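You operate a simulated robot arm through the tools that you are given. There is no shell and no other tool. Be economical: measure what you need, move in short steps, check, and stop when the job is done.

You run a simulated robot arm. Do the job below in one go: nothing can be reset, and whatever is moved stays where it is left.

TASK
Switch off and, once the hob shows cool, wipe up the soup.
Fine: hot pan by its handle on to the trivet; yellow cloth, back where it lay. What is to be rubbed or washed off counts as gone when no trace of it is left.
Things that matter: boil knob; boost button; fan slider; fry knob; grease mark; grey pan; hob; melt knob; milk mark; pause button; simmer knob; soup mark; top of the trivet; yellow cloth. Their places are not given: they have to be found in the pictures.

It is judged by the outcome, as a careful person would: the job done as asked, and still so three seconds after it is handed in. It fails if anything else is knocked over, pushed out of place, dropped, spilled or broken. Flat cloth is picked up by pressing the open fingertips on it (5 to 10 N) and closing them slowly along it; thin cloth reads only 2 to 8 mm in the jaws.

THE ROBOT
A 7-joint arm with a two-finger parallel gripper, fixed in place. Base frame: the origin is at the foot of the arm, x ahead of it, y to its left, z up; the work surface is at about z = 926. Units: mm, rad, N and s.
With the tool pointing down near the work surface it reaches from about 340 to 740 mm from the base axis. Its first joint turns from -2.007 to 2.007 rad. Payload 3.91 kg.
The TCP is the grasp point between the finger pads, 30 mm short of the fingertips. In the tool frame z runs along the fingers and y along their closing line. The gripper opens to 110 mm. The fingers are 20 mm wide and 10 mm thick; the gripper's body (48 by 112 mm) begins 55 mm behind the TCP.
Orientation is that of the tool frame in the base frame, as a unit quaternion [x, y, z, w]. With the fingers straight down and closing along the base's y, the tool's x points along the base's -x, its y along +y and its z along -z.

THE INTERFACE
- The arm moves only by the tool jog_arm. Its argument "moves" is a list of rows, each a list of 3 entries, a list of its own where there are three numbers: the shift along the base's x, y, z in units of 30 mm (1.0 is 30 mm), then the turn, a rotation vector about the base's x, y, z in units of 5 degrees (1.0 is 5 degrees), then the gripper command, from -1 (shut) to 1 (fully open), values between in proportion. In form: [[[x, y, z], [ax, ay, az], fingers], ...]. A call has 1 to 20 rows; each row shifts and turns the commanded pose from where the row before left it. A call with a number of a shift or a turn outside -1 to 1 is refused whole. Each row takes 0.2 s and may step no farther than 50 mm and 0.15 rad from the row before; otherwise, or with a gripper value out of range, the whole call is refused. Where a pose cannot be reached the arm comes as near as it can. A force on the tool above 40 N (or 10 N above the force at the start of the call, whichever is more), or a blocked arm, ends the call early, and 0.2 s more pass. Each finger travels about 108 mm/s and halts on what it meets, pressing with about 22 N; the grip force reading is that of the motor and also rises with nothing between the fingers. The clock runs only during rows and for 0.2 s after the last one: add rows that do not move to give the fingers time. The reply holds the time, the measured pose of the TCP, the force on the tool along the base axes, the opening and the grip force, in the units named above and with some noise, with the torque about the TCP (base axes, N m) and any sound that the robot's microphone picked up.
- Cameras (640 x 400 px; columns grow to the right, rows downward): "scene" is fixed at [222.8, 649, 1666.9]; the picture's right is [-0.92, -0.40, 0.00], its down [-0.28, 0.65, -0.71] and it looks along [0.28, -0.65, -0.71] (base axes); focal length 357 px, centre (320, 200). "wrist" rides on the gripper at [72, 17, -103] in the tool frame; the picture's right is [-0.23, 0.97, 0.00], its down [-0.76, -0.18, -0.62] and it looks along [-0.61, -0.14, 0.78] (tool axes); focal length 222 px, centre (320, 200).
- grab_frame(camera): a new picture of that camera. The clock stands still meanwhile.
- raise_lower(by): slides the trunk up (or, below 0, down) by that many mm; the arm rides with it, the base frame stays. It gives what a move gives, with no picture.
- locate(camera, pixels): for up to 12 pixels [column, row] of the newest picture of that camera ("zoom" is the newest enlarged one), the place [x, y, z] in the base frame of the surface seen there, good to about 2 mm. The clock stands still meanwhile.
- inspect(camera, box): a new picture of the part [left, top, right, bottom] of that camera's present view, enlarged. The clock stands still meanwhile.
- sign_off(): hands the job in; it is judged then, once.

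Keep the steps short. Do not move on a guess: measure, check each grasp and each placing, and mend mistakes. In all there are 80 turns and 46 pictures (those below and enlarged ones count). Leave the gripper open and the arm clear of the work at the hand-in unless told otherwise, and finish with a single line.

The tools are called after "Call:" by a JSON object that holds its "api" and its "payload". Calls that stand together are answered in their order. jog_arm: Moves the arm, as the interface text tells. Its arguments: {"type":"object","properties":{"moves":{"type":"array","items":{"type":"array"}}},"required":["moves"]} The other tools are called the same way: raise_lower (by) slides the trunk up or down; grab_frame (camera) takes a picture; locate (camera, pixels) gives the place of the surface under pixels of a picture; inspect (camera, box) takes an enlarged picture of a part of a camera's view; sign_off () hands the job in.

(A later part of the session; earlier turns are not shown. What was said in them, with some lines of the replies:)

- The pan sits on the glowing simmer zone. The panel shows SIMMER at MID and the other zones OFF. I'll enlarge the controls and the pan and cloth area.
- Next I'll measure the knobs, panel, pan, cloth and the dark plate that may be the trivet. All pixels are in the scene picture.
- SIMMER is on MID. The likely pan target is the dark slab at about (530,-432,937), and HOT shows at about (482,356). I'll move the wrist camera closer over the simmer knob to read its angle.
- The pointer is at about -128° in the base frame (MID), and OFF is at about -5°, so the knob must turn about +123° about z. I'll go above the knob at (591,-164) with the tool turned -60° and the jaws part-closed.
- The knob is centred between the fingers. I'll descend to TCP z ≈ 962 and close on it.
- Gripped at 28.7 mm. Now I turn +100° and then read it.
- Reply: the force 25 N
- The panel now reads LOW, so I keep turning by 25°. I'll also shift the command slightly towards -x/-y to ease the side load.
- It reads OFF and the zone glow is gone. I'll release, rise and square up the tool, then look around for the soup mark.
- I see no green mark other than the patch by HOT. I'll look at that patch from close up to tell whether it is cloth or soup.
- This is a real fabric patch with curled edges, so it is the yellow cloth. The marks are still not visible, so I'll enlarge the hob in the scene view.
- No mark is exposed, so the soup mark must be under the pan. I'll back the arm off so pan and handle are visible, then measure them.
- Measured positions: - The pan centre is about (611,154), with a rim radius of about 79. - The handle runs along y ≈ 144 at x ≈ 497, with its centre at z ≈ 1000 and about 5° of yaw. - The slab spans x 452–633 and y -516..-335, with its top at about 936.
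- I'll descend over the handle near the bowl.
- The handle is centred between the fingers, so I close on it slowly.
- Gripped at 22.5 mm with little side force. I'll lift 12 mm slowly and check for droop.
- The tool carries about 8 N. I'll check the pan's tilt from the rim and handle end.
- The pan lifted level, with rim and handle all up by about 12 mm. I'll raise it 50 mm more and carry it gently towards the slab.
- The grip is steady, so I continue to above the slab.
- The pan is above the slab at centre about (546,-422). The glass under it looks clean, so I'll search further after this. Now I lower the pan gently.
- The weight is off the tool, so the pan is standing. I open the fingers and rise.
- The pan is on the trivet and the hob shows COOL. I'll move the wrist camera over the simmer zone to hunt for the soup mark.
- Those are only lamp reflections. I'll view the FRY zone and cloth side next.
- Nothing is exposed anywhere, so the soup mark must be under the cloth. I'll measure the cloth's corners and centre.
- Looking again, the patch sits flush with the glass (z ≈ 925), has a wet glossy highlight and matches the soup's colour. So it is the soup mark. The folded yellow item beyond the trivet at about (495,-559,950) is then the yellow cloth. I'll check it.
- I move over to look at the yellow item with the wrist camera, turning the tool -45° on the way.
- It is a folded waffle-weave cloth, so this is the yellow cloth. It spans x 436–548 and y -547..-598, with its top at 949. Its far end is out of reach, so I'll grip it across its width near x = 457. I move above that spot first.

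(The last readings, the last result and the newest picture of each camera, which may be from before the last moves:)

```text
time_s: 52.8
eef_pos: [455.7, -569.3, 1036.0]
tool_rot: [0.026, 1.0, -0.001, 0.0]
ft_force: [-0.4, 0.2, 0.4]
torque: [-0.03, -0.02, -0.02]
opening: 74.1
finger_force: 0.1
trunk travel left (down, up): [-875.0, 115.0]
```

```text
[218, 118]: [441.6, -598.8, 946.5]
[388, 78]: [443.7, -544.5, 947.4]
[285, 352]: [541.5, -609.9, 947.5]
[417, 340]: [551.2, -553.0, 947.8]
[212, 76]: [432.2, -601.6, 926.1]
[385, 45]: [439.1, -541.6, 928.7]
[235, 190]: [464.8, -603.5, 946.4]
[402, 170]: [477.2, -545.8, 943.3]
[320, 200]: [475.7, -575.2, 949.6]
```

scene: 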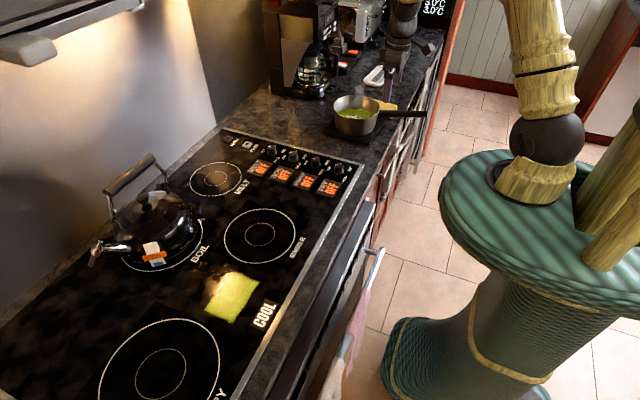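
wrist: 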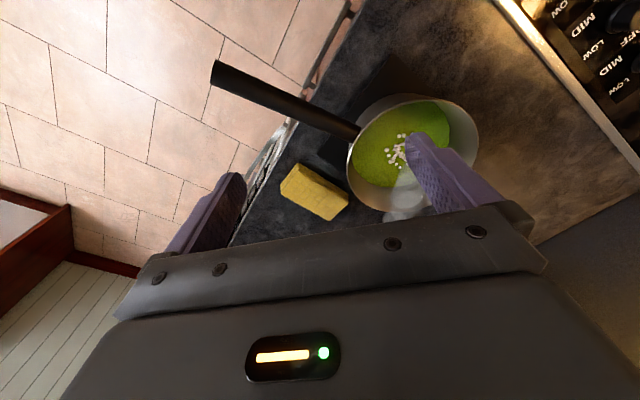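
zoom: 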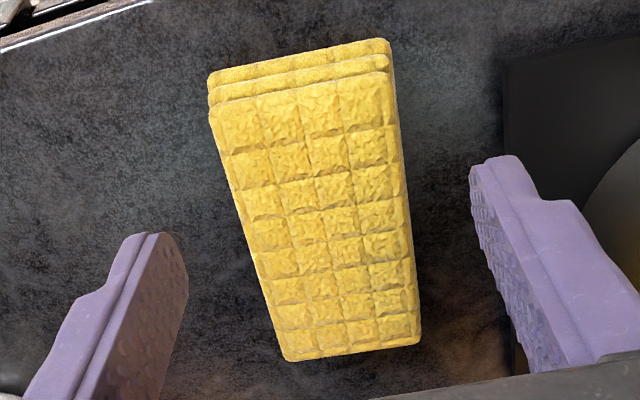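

The cloth's centreline at x = 457 is y ≈ -573, with about -4° of yaw. I'll shift -4 mm in y, descend to TCP z ≈ 959 and close gently.

Call:
{"api": "jog_arm", "payload": {"moves": [[[0.03, -0.12, -0.5], [0, 0, -0.2], 0.35], [[0, 0, -0.6], [0, 0, 0], 0.35], [[0, 0, -0.6], [0, 0, 0], 0.35], [[0, 0, -0.5], [0, 0, 0], 0.35], [[0, 0, -0.35], [0, 0, 0], 0.35], [[0, 0, 0], [0, 0, 0], 0.2], [[0, 0, 0], [0, 0, 0], 0.1], [[0, 0, 0], [0, 0, 0], 0.0], [[0, 0, 0], [0, 0, 0], -0.1], [[0, 0, 0], [0, 0, 0], -0.2], [[0, 0, 0], [0, 0, 0], -0.3]]}}

```text
time_s: 55.2
eef_pos: [454.2, -570.5, 960.5]
tool_rot: [0.035, 0.999, 0.0, -0.001]
ft_force: [-0.2, -0.5, -0.3]
torque: [-0.01, -0.04, -0.05]
opening: 64.5
finger_force: 22.1
out of reach, approached as far as the arm can: row 4
trunk travel left (down, up): [-875.0, 115.0]
```

Gripped at 64.5 mm. The arm is at the edge of its reach, so I'll lift while drawing slightly inward.

Call:
{"api": "jog_arm", "payload": {"moves": [[[0, 0, 0.3], [0, 0, 0], -0.4], [[0, 0, 0.4], [0, 0, 0], -0.4], [[0, 0, 0.5], [0, 0, 0], -0.4], [[0, 0, 0.6], [0, 0, 0], -0.4], [[0, 0, 0.8], [0, 0, 0], -0.4], [[0, 0, 0], [0, 0, 0], -0.4]]}}

Call:
{"api": "inspect", "payload": {"camera": "wrist", "box": [180, 50, 460, 230]}}

```text
time_s: 56.6
eef_pos: [454.5, -571.9, 1037.3]
tool_rot: [0.035, 0.999, 0.0, 0.0]
ft_force: [0.8, 0.6, 0.1]
torque: [0.03, 0.04, 0.0]
opening: 64.2
finger_force: 21.7
trunk travel left (down, up): [-875.0, 115.0]
```

```text
2.22 times, centred on (320, 140) of wrist
```

zoom: 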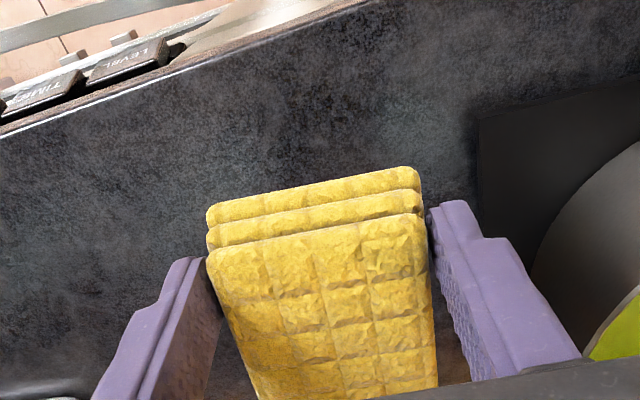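

The cloth is up and secure. For its return I note the grip pose: TCP (454,-570.5,960.5), yaw -4°. I raise it clear of the pan and carry it towards the soup at about (575,341).

Call:
{"api": "jog_arm", "payload": {"moves": [[[-0.05, 0, 0.9], [0, 0, 0], -0.4], [[-0.05, 0, 0.9], [0, 0, 0], -0.4], [[0, 0.2, 0.9], [0, 0, 0], -0.4], [[0, 0.6, 0.3], [0, 0, 0], -0.4], [[0, 0.95, 0], [0, 0, 0], -0.4], [[0, 0.95, 0], [0, 0, 0], -0.4], [[0, 0.95, 0], [0, 0, 0], -0.4], [[0, 0.95, 0], [0, 0, 0], -0.4], [[0, 0.95, 0], [0, 0, 0], -0.4], [[0, 0.95, 0], [0, 0, 0], -0.4], [[0, 0.95, 0], [0, 0, 0], -0.4], [[0, 0.95, 0], [0, 0, 0], -0.4], [[0, 0.95, 0], [0, 0, 0], -0.4], [[0, 0.95, 0], [0, 0, 0], -0.4], [[0, 0.95, 0], [0, 0, 0], -0.4], [[0, 0.95, 0], [0, 0, 0], -0.4], [[0, 0.95, 0], [0, 0, 0], -0.4], [[0, 0.95, 0], [0, 0, 0], -0.4], [[0, 0.95, 0], [0, 0, 0], -0.4], [[0, 0.95, 0], [0, 0, 0], -0.4]]}}

Call:
{"api": "jog_arm", "payload": {"moves": [[[0.19, 0.9, 0], [0, 0, 0.2], -0.4], [[0.19, 0.9, 0], [0, 0, 0.2], -0.4], [[0.19, 0.9, 0], [0, 0, 0.2], -0.4], [[0.19, 0.9, 0], [0, 0, 0.2], -0.4], [[0.19, 0.9, 0], [0, 0, 0], -0.4], [[0.19, 0.9, 0], [0, 0, 0], -0.4], [[0.19, 0.9, 0], [0, 0, 0], -0.4], [[0.19, 0.9, 0], [0, 0, 0], -0.4], [[0.19, 0.9, 0], [0, 0, 0], -0.4], [[0.19, 0.9, 0], [0, 0, 0], -0.4], [[0.19, 0.9, 0], [0, 0, 0], -0.4], [[0.19, 0.9, 0], [0, 0, 0], -0.4], [[0.19, 0.9, 0], [0, 0, 0], -0.4], [[0.19, 0.9, 0], [0, 0, 0], -0.4], [[0.19, 0.9, 0], [0, 0, 0], -0.4], [[0, 0, 0], [0, 0, 0], -0.4]]}}

Call:
{"api": "grab_frame", "payload": {"camera": "scene"}}

```text
time_s: 60.8
eef_pos: [452.4, -91.2, 1128.9]
tool_rot: [0.035, 0.999, -0.001, 0.0]
ft_force: [0.6, 0.8, -0.8]
torque: [0.01, 0.06, 0.01]
opening: 64.1
finger_force: 21.3
trunk travel left (down, up): [-875.0, 115.0]
```

```text
time_s: 64.2
eef_pos: [538.0, 314.9, 1128.7]
tool_rot: [0.0, 1.0, 0.0, 0.0]
ft_force: [0.3, 0.0, 0.3]
torque: [0.01, 0.03, 0.03]
opening: 64.0
finger_force: 22.3
trunk travel left (down, up): [-875.0, 115.0]
```

```text
8 pictures are left
```

scene: 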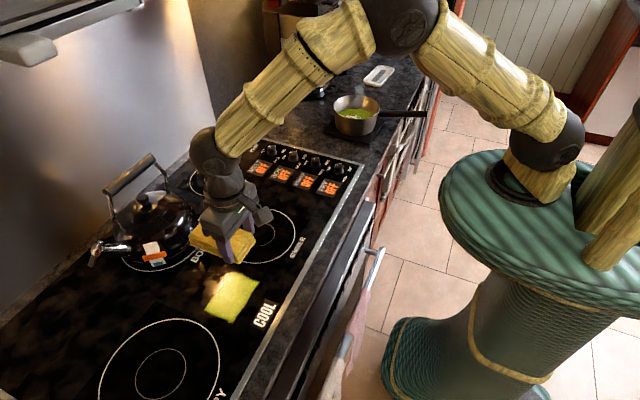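

The cloth is over the hob near the soup. I'll check kettle clearance and the mark's outline before touching down.

Call:
{"api": "locate", "payload": {"camera": "scene", "pixels": [[196, 225], [180, 255], [165, 265], [97, 262], [206, 309], [236, 322], [261, 283], [228, 271], [193, 245]]}}

```text
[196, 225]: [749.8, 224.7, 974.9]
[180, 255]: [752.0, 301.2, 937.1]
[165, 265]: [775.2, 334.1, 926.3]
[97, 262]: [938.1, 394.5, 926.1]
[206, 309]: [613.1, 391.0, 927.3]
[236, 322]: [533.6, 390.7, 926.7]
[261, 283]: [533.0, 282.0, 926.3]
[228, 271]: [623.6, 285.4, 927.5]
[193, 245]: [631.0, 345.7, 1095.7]
```

The kettle is well clear (x ≥ 740), and the mark spans x 533–624, y 282–402. I'll come down just before it at y ≈ 245, stopping 5 mm above contact.

Call:
{"api": "jog_arm", "payload": {"moves": [[[0, -0.6, -0.8], [0, 0, 0], -0.4], [[0, -0.6, -0.9], [0, 0, 0], -0.4], [[0, -0.6, -0.9], [0, 0, 0], -0.4], [[0, -0.53, -0.9], [0, 0, 0], -0.4], [[0, 0, -0.9], [0, 0, 0], -0.4], [[0, 0, -0.6], [0, 0, 0], -0.4], [[0, 0, -0.3], [0, 0, 0], -0.4], [[0, 0, -0.1], [0, 0, 0], -0.4], [[0, 0, 0], [0, 0, 0], -0.4]]}}

Call:
{"api": "jog_arm", "payload": {"moves": [[[0, 0, -0.07], [0, 0, 0], -0.4], [[0, 0, -0.07], [0, 0, 0], -0.4], [[0, 0, -0.07], [0, 0, 0], -0.4], [[0, 0, 0], [0, 0, 0], -0.4]]}}

```text
time_s: 66.2
eef_pos: [538.4, 244.1, 968.1]
tool_rot: [0.0, 1.0, 0.001, 0.002]
ft_force: [1.1, 1.3, 10.2]
torque: [-0.05, -0.07, 0.02]
opening: 64.1
finger_force: 22.1
trunk travel left (down, up): [-875.0, 115.0]
```

```text
time_s: 67.2
eef_pos: [536.8, 243.7, 962.8]
tool_rot: [0.0, 1.0, 0.002, 0.002]
ft_force: [4.6, 3.3, 26.6]
torque: [0.11, -0.11, -0.02]
opening: 64.1
finger_force: 22.4
trunk travel left (down, up): [-875.0, 115.0]
```

Contact is made, and 27 N is more than needed. I'll ease up 4 mm and sweep +y across the mark.

Call:
{"api": "jog_arm", "payload": {"moves": [[[0, 0, 0.13], [0, 0, 0], -0.4], [[0, 0.3, 0], [0, 0, 0], -0.4], [[0, 0.4, 0], [0, 0, 0], -0.4], [[0, 0.4, 0], [0, 0, 0], -0.4], [[0, 0.4, 0], [0, 0, 0], -0.4], [[0, 0.4, 0], [0, 0, 0], -0.4], [[0, 0.4, 0], [0, 0, 0], -0.4], [[0, 0.4, 0], [0, 0, 0], -0.4], [[0, 0.4, 0], [0, 0, 0], -0.4], [[0, 0.4, 0], [0, 0, 0], -0.4], [[0, 0.4, 0], [0, 0, 0], -0.4], [[0, 0.4, 0], [0, 0, 0], -0.4], [[0, 0.4, 0], [0, 0, 0], -0.4], [[0, 0.4, 0], [0, 0, 0], -0.4], [[0, 0.4, 0], [0, 0, 0], -0.4], [[0, 0.4, 0], [0, 0, 0], -0.4], [[0, 0.4, 0], [0, 0, 0], -0.4], [[0, 0, 0], [0, 0, 0], -0.4]]}}

Call:
{"api": "inspect", "payload": {"camera": "scene", "box": [120, 200, 330, 350]}}

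```text
time_s: 71.0
eef_pos: [538.0, 432.6, 963.6]
tool_rot: [0.0, 1.0, 0.0, 0.0]
ft_force: [0.2, -0.2, -0.8]
torque: [-0.01, 0.03, 0.0]
opening: 63.8
finger_force: 22.0
trunk travel left (down, up): [-875.0, 115.0]
```

```text
2.67 times, centred on (225, 275) of scene
```

zoom: 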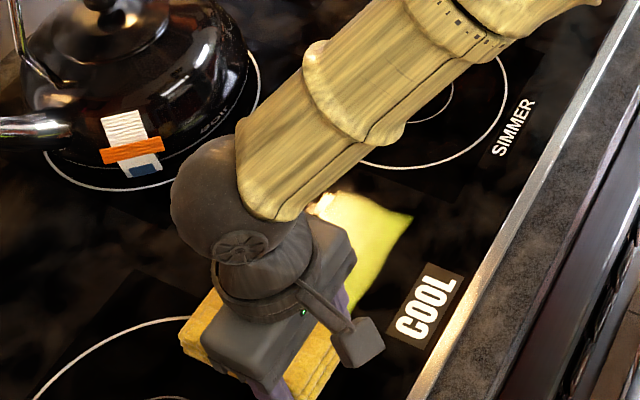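

There's no contact force at z 963.6 now, as the cloth shifted slightly up in the grip. The mark is still there, so I'll lower in small steps to find contact again.

Call:
{"api": "jog_arm", "payload": {"moves": [[[0, 0, -0.05], [0, 0, 0], -0.4], [[0, 0, -0.05], [0, 0, 0], -0.4], [[0, 0, 0], [0, 0, 0], -0.4]]}}

```text
time_s: 71.8
eef_pos: [537.7, 432.2, 961.4]
tool_rot: [-0.001, 1.0, 0.001, 0.0]
ft_force: [-0.3, 0.4, 3.3]
torque: [-0.03, 0.1, 0.0]
opening: 64.0
finger_force: 22.0
trunk travel left (down, up): [-875.0, 115.0]
```

Contact is at about z 962. I'll press a little more, aiming for 10 N, and sweep back across the mark.

Call:
{"api": "jog_arm", "payload": {"moves": [[[0, 0, -0.06], [0, 0, 0], -0.4], [[0, 0, -0.04], [0, 0, 0], -0.4], [[0, -0.3, 0], [0, 0, 0], -0.4], [[0, -0.4, 0], [0, 0, 0], -0.4], [[0, -0.4, 0], [0, 0, 0], -0.4], [[0, -0.4, 0], [0, 0, 0], -0.4]]}}

```text
time_s: 73.2
eef_pos: [537.3, 389.7, 960.1]
tool_rot: [-0.001, 1.0, 0.002, 0.003]
ft_force: [0.3, 11.3, 31.1]
torque: [0.3, 0.05, -0.02]
opening: 63.9
finger_force: 22.3
trunk travel left (down, up): [-875.0, 115.0]
```

It's pressing 31 N, so I ease up 1.5 mm and continue the sweep.

Call:
{"api": "jog_arm", "payload": {"moves": [[[0, -0.2, 0.05], [0, 0, 0], -0.4], [[0, -0.4, 0], [0, 0, 0], -0.4], [[0, -0.4, 0], [0, 0, 0], -0.4], [[0, -0.4, 0], [0, 0, 0], -0.4], [[0, -0.4, 0], [0, 0, 0], -0.4], [[0, -0.4, 0], [0, 0, 0], -0.4], [[0, -0.4, 0], [0, 0, 0], -0.4], [[0, -0.4, 0], [0, 0, 0], -0.4], [[0, -0.4, 0], [0, 0, 0], -0.4], [[0, -0.4, 0], [0, 0, 0], -0.4], [[0, -0.4, 0], [0, 0, 0], -0.4], [[0, -0.4, 0], [0, 0, 0], -0.4], [[0, -0.4, 0], [0, 0, 0], -0.4]]}}

Call:
{"api": "inspect", "payload": {"camera": "scene", "box": [120, 200, 330, 350]}}

```text
time_s: 76.0
eef_pos: [534.4, 238.1, 959.0]
tool_rot: [0.0, 1.0, -0.001, 0.001]
ft_force: [0.1, 9.8, 28.1]
torque: [0.27, -0.03, 0.06]
opening: 64.0
finger_force: 21.6
trunk travel left (down, up): [-875.0, 115.0]
```

```text
2.67 times, centred on (225, 275) of scene
```

zoom: 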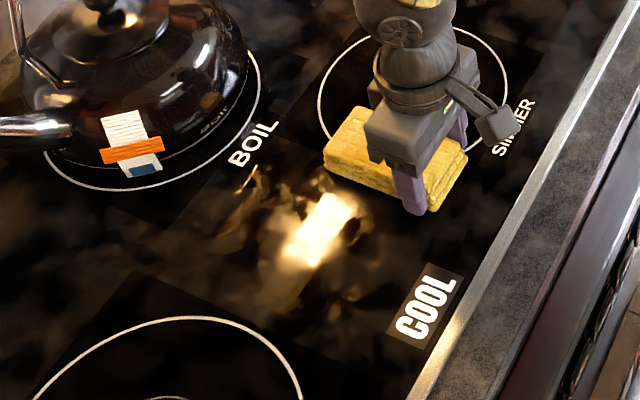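

The yellow is gone and only the lamp reflection shows. For certainty I'll make another pass there, shifted +10 mm in x, and then back shifted -10 mm.

Call:
{"api": "jog_arm", "payload": {"moves": [[[0.3, 0, 0.03], [0, 0, 0], -0.4], [[0.13, 0.5, 0], [0, 0, 0], -0.4], [[0, 0.5, 0], [0, 0, 0], -0.4], [[0, 0.5, 0], [0, 0, 0], -0.4], [[0, 0.5, 0], [0, 0, 0], -0.4], [[0, 0.5, 0], [0, 0, 0], -0.4], [[0, 0.5, 0], [0, 0, 0], -0.4], [[0, 0.5, 0], [0, 0, 0], -0.4], [[0, 0.5, 0], [0, 0, 0], -0.4], [[0, 0.5, 0], [0, 0, 0], -0.4], [[0, 0.5, 0], [0, 0, 0], -0.4], [[0, 0.5, 0], [0, 0, 0], -0.4], [[0, 0.5, 0], [0, 0, 0], -0.4], [[0, 0.2, 0], [0, 0, 0], -0.4]]}}

Call:
{"api": "jog_arm", "payload": {"moves": [[[-0.3, 0, 0], [0, 0, 0], -0.4], [[-0.3, -0.5, 0], [0, 0, 0], -0.4], [[0, -0.5, 0], [0, 0, 0], -0.4], [[0, -0.5, 0], [0, 0, 0], -0.4], [[0, -0.5, 0], [0, 0, 0], -0.4], [[0, -0.5, 0], [0, 0, 0], -0.4], [[0, -0.5, 0], [0, 0, 0], -0.4], [[0, -0.5, 0], [0, 0, 0], -0.4], [[0, -0.5, 0], [0, 0, 0], -0.4], [[0, -0.5, 0], [0, 0, 0], -0.4], [[0, -0.5, 0], [0, 0, 0], -0.4], [[0, -0.5, 0], [0, 0, 0], -0.4], [[0, -0.5, 0], [0, 0, 0], -0.4], [[0, -0.2, 0], [0, 0, 0], -0.4], [[0, 0, 0.5], [0, 0, 0], -0.4], [[0, 0, 1], [0, 0, 0], -0.4], [[0, 0, 1], [0, 0, 0], -0.4], [[0, 0, 1], [0, 0, 0], -0.4], [[0, 0, 1], [0, 0, 0], -0.4]]}}

Call:
{"api": "grab_frame", "payload": {"camera": "wrist"}}

```text
time_s: 79.0
eef_pos: [550.5, 422.4, 961.4]
tool_rot: [0.0, 1.0, 0.0, -0.001]
ft_force: [-0.1, -5.7, 12.4]
torque: [-0.22, -0.11, -0.1]
opening: 64.0
finger_force: 22.0
trunk travel left (down, up): [-875.0, 115.0]
```

```text
time_s: 83.0
eef_pos: [530.7, 237.5, 1096.9]
tool_rot: [0.0, 1.0, -0.001, 0.0]
ft_force: [-0.3, 0.0, -0.9]
torque: [0.02, 0.04, -0.01]
opening: 63.9
finger_force: 21.5
trunk travel left (down, up): [-875.0, 115.0]
```

```text
5 pictures are left
```

wrist: 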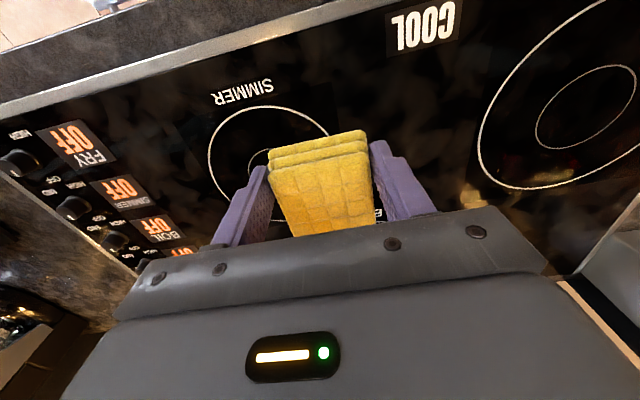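

The mark's area is clean in both views. Now I carry the cloth back: up to z ≈ 1135, then along -y.

Call:
{"api": "jog_arm", "payload": {"moves": [[[-0.13, -0.9, 0.4], [0, 0, 0], -0.4], [[-0.13, -0.9, 0.4], [0, 0, 0], -0.4], [[-0.13, -0.9, 0.4], [0, 0, 0], -0.4], [[-0.13, -0.9, 0.1], [0, 0, 0], -0.4], [[-0.13, -0.9, 0], [0, 0, 0], -0.4], [[-0.13, -0.9, 0], [0, 0, 0], -0.4], [[-0.13, -0.9, 0], [0, 0, 0], -0.4], [[-0.13, -0.9, 0], [0, 0, 0], -0.4], [[-0.13, -0.9, 0], [0, 0, 0], -0.4], [[-0.13, -0.9, 0], [0, 0, 0], -0.4], [[-0.13, -0.9, 0], [0, 0, 0], -0.4], [[-0.13, -0.9, 0], [0, 0, 0], -0.4], [[-0.13, -0.9, 0], [0, 0, 0], -0.4], [[-0.13, -0.9, 0], [0, 0, 0], -0.4], [[-0.13, -0.9, 0], [0, 0, 0], -0.4], [[-0.13, -0.9, 0], [0, 0, 0], -0.4], [[-0.13, -0.9, 0], [0, 0, -0.2], -0.4], [[-0.13, -0.9, 0], [0, 0, -0.2], -0.4], [[-0.13, -0.9, 0], [0, 0, -0.2], -0.4], [[-0.08, -0.9, 0], [0, 0, -0.2], -0.4]]}}

Call:
{"api": "jog_arm", "payload": {"moves": [[[0, -0.9, 0], [0, 0, 0], -0.4], [[0, -0.9, 0], [0, 0, 0], -0.4], [[0, -0.9, 0], [0, 0, 0], -0.4], [[0, -0.9, 0], [0, 0, 0], -0.4], [[0, -0.9, 0], [0, 0, 0], -0.4], [[0, -0.9, 0], [0, 0, 0], -0.4], [[0, -0.9, 0], [0, 0, 0], -0.4], [[0, -0.9, 0], [0, 0, 0], -0.4], [[0, -0.9, 0], [0, 0, 0], -0.4], [[0, -0.7, 0], [0, 0, 0], -0.4], [[0, 0, 0], [0, 0, 0], -0.4]]}}

```text
time_s: 87.2
eef_pos: [455.9, -304.7, 1135.9]
tool_rot: [0.034, 0.999, 0.0, -0.001]
ft_force: [-0.3, -0.6, -0.9]
torque: [0.02, 0.04, 0.01]
opening: 63.9
finger_force: 22.3
trunk travel left (down, up): [-875.0, 115.0]
```

```text
time_s: 89.6
eef_pos: [454.9, -567.7, 1136.9]
tool_rot: [0.036, 0.999, 0.0, 0.0]
ft_force: [-0.7, 0.8, -0.1]
torque: [-0.02, 0.02, 0.01]
opening: 64.2
finger_force: 21.7
trunk travel left (down, up): [-875.0, 115.0]
```

Over the spot. I descend to z ≈ 970, correcting y by -3 mm.

Call:
{"api": "jog_arm", "payload": {"moves": [[[-0.02, -0.1, -0.8], [0, 0, 0], -0.4], [[0, 0, -1], [0, 0, 0], -0.4], [[0, 0, -1], [0, 0, 0], -0.4], [[0, 0, -1], [0, 0, 0], -0.4], [[0, 0, -0.8], [0, 0, 0], -0.4], [[0, 0, -0.5], [0, 0, 0], -0.4], [[0, 0, -0.4], [0, 0, 0], -0.4], [[0, 0, 0], [0, 0, 0], -0.4]]}}

```text
time_s: 91.4
eef_pos: [454.7, -568.7, 969.2]
tool_rot: [0.035, 0.999, 0.0, 0.0]
ft_force: [-1.2, -0.1, -0.5]
torque: [0.01, 0.01, 0.01]
opening: 64.0
finger_force: 21.8
trunk travel left (down, up): [-875.0, 115.0]
```

Call:
{"api": "jog_arm", "payload": {"moves": [[[-0.02, -0.05, -0.1], [0, 0, 0], -0.4], [[0, 0, -0.1], [0, 0, 0], -0.4], [[0, 0, -0.05], [0, 0, 0], -0.4], [[0, 0, 0], [0, 0, 0], -0.4]]}}

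```text
time_s: 92.4
eef_pos: [453.0, -571.5, 961.2]
tool_rot: [0.035, 0.999, 0.0, 0.0]
ft_force: [0.0, -0.1, -0.1]
torque: [-0.01, 0.0, -0.05]
opening: 64.2
finger_force: 22.0
trunk travel left (down, up): [-875.0, 115.0]
```

No contact yet, so I lower 1 mm at a time.

Call:
{"api": "jog_arm", "payload": {"moves": [[[0, 0, -0.04], [0, 0, 0], -0.4], [[0, 0, -0.04], [0, 0, 0], -0.4], [[0, 0, 0], [0, 0, 0], -0.4]]}}

```text
time_s: 93.2
eef_pos: [453.9, -570.0, 959.4]
tool_rot: [0.035, 0.999, -0.001, 0.0]
ft_force: [-0.3, -0.6, -0.7]
torque: [0.01, 0.02, 0.0]
opening: 64.3
finger_force: 21.7
trunk travel left (down, up): [-875.0, 115.0]
```

Call:
{"api": "jog_arm", "payload": {"moves": [[[0, 0, -0.04], [0, 0, 0], -0.4], [[0, 0, -0.04], [0, 0, 0], -0.4], [[0, 0, 0], [0, 0, 0], -0.4]]}}

```text
time_s: 94.0
eef_pos: [453.6, -570.2, 958.4]
tool_rot: [0.035, 0.999, 0.0, 0.0]
ft_force: [0.2, -0.3, -0.4]
torque: [-0.03, -0.03, -0.01]
opening: 64.1
finger_force: 22.8
trunk travel left (down, up): [-875.0, 115.0]
```

Call:
{"api": "jog_arm", "payload": {"moves": [[[0, 0, -0.03], [0, 0, 0], -0.4], [[0, 0, -0.03], [0, 0, 0], -0.4], [[0, 0, 0], [0, 0, 0], -0.4]]}}

Call:
{"api": "inspect", "payload": {"camera": "wrist", "box": [180, 50, 460, 230]}}

```text
time_s: 94.8
eef_pos: [452.9, -569.8, 955.1]
tool_rot: [0.034, 0.999, 0.0, -0.001]
ft_force: [-0.1, -0.5, 0.3]
torque: [0.07, 0.03, 0.01]
opening: 64.2
finger_force: 21.9
trunk travel left (down, up): [-875.0, 115.0]
```

```text
2.22 times, centred on (320, 140) of wrist
```

zoom: 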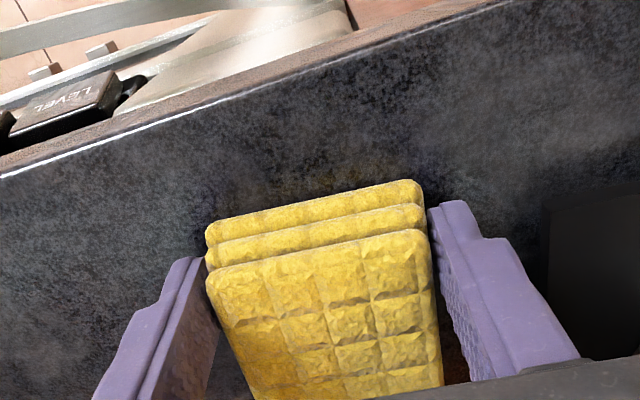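

Call:
{"api": "locate", "payload": {"camera": "zoom", "pixels": [[215, 270], [420, 232], [210, 228], [418, 183], [320, 200], [320, 185], [320, 300]]}}

```text
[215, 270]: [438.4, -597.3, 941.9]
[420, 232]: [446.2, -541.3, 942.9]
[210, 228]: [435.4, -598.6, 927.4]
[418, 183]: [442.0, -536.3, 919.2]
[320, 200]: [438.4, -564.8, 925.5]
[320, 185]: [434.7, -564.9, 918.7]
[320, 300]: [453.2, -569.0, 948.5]
```

The counter here is at about z 918, lower than the hob, so the cloth is within about 1 mm of resting, and its edges match the original spot within 2–3 mm. I'll lower the last bit, release and rise straight up.

Call:
{"api": "jog_arm", "payload": {"moves": [[[0, -0.05, -0.04], [0, 0, 0], -0.4], [[0, 0, -0.02], [0, 0, 0], -0.4], [[0, 0, 0], [0, 0, 0], -0.4]]}}

```text
time_s: 95.6
eef_pos: [452.4, -568.9, 955.1]
tool_rot: [0.035, 0.999, -0.001, -0.001]
ft_force: [2.9, -1.3, 7.1]
torque: [0.12, -0.21, -0.08]
opening: 63.9
finger_force: 21.8
out of reach, approached as far as the arm can: row 1
trunk travel left (down, up): [-875.0, 115.0]
```

Contact at 7 N, so the cloth is resting. I open modestly, to 76 mm so as not to touch the trivet, then rise.

Call:
{"api": "jog_arm", "payload": {"moves": [[[0, 0, 0], [0, 0, 0], 0.2], [[0, 0, 0], [0, 0, 0], 0.3], [[0, 0, 0], [0, 0, 0], 0.36], [[0, 0, 0], [0, 0, 0], 0.36], [[0, 0, 0.3], [0, 0, 0], 0.36], [[0, 0, 0.6], [0, 0, 0], 0.36], [[0, 0, 1], [0, 0, 0], 0.36], [[0, 0, 1], [0, 0, 0], 0.36], [[0, 0, 1], [0, 0, 0], 0.36], [[0, 0, 1], [0, 0, 0], 0.6], [[0, 0, 1], [0, 0, 0], 1], [[0, 0, 0], [0, 0, 0], 1]]}}

Call:
{"api": "grab_frame", "payload": {"camera": "wrist"}}

```text
time_s: 98.2
eef_pos: [451.7, -569.8, 1132.1]
tool_rot: [0.035, 0.999, 0.0, 0.0]
ft_force: [0.4, -0.1, -0.7]
torque: [0.01, 0.01, 0.0]
opening: 110.1
finger_force: 0.0
trunk travel left (down, up): [-875.0, 115.0]
```

```text
3 pictures are left
```

wrist: 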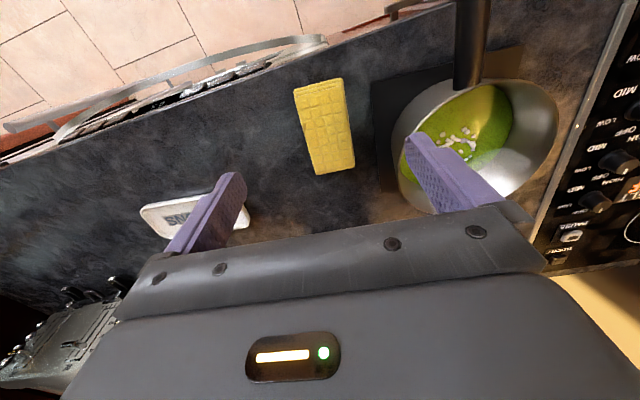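

Call:
{"api": "locate", "payload": {"camera": "wrist", "pixels": [[296, 91], [340, 82], [317, 172], [353, 165], [325, 128]]}}

Call:
{"api": "jog_arm", "payload": {"moves": [[[-0.2, 0.6, 0.5], [0, 0, 0.2], 1], [[-0.2, 0.9, 0.5], [0, 0, 0.2], 1], [[-0.2, 0.9, 0.2], [0, 0, 0.2], 1], [[-0.2, 0.9, 0], [0, 0, 0.2], 1], [[0, 0.9, 0], [0, 0, 0], 1], [[0, 0.9, 0], [0, 0, 0], 1], [[0, 0.9, 0], [0, 0, 0], 1], [[0, 0.9, 0], [0, 0, 0], 1], [[0, 0.9, 0], [0, 0, 0], 1], [[0, 0.9, 0], [0, 0, 0], 1], [[0, 0.9, 0], [0, 0, 0], 1], [[0, 0.9, 0], [0, 0, 0], 1], [[0, 0.9, 0], [0, 0, 0], 1], [[0, 0.9, 0], [0, 0, 0], 1]]}}

Call:
{"api": "grab_frame", "payload": {"camera": "scene"}}

```text
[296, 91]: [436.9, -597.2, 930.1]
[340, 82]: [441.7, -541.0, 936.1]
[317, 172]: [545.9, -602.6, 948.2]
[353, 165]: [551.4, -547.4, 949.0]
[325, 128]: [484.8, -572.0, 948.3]
```

```text
time_s: 101.2
eef_pos: [429.1, -200.7, 1166.4]
tool_rot: [0.0, 1.0, 0.0, 0.0]
ft_force: [0.1, 0.0, 0.4]
torque: [-0.03, 0.0, -0.03]
opening: 110.1
finger_force: 0.1
trunk travel left (down, up): [-875.0, 115.0]
```

```text
2 pictures are left
```

scene: 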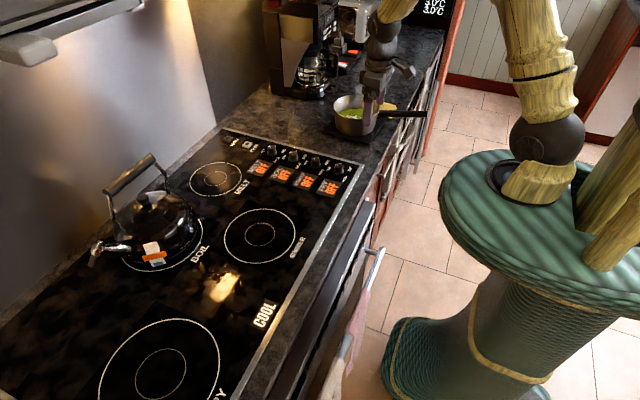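

The cloth is back within a few millimetres of where it lay, and the pan is on the trivet. I'll take one last enlarged look at the wiped area.

Call:
{"api": "inspect", "payload": {"camera": "scene", "box": [170, 235, 300, 335]}}

```text
4.00 times, centred on (235, 285) of scene
```

zoom: 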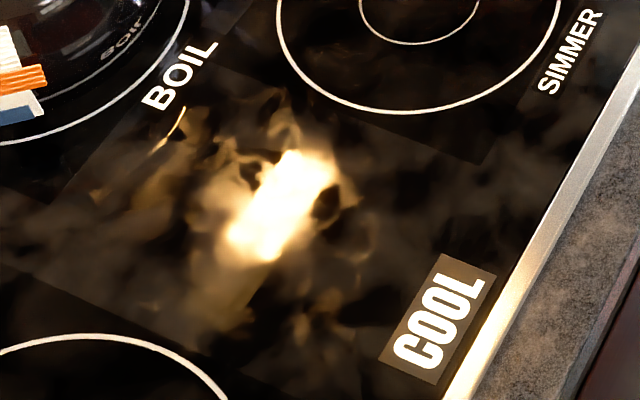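

Only the lamp's reflection is left there, with no soup. The knobs all read OFF, the hob shows COOL, and the arm is clear with the gripper open. I'm handing in.

Call:
{"api": "sign_off", "payload": {}}

```text
The job is handed in.
```

The simmer knob is off, the pan is on the trivet, the soup was wiped up once the hob showed COOL, and the yellow cloth is back within about 7 mm of where it lay.
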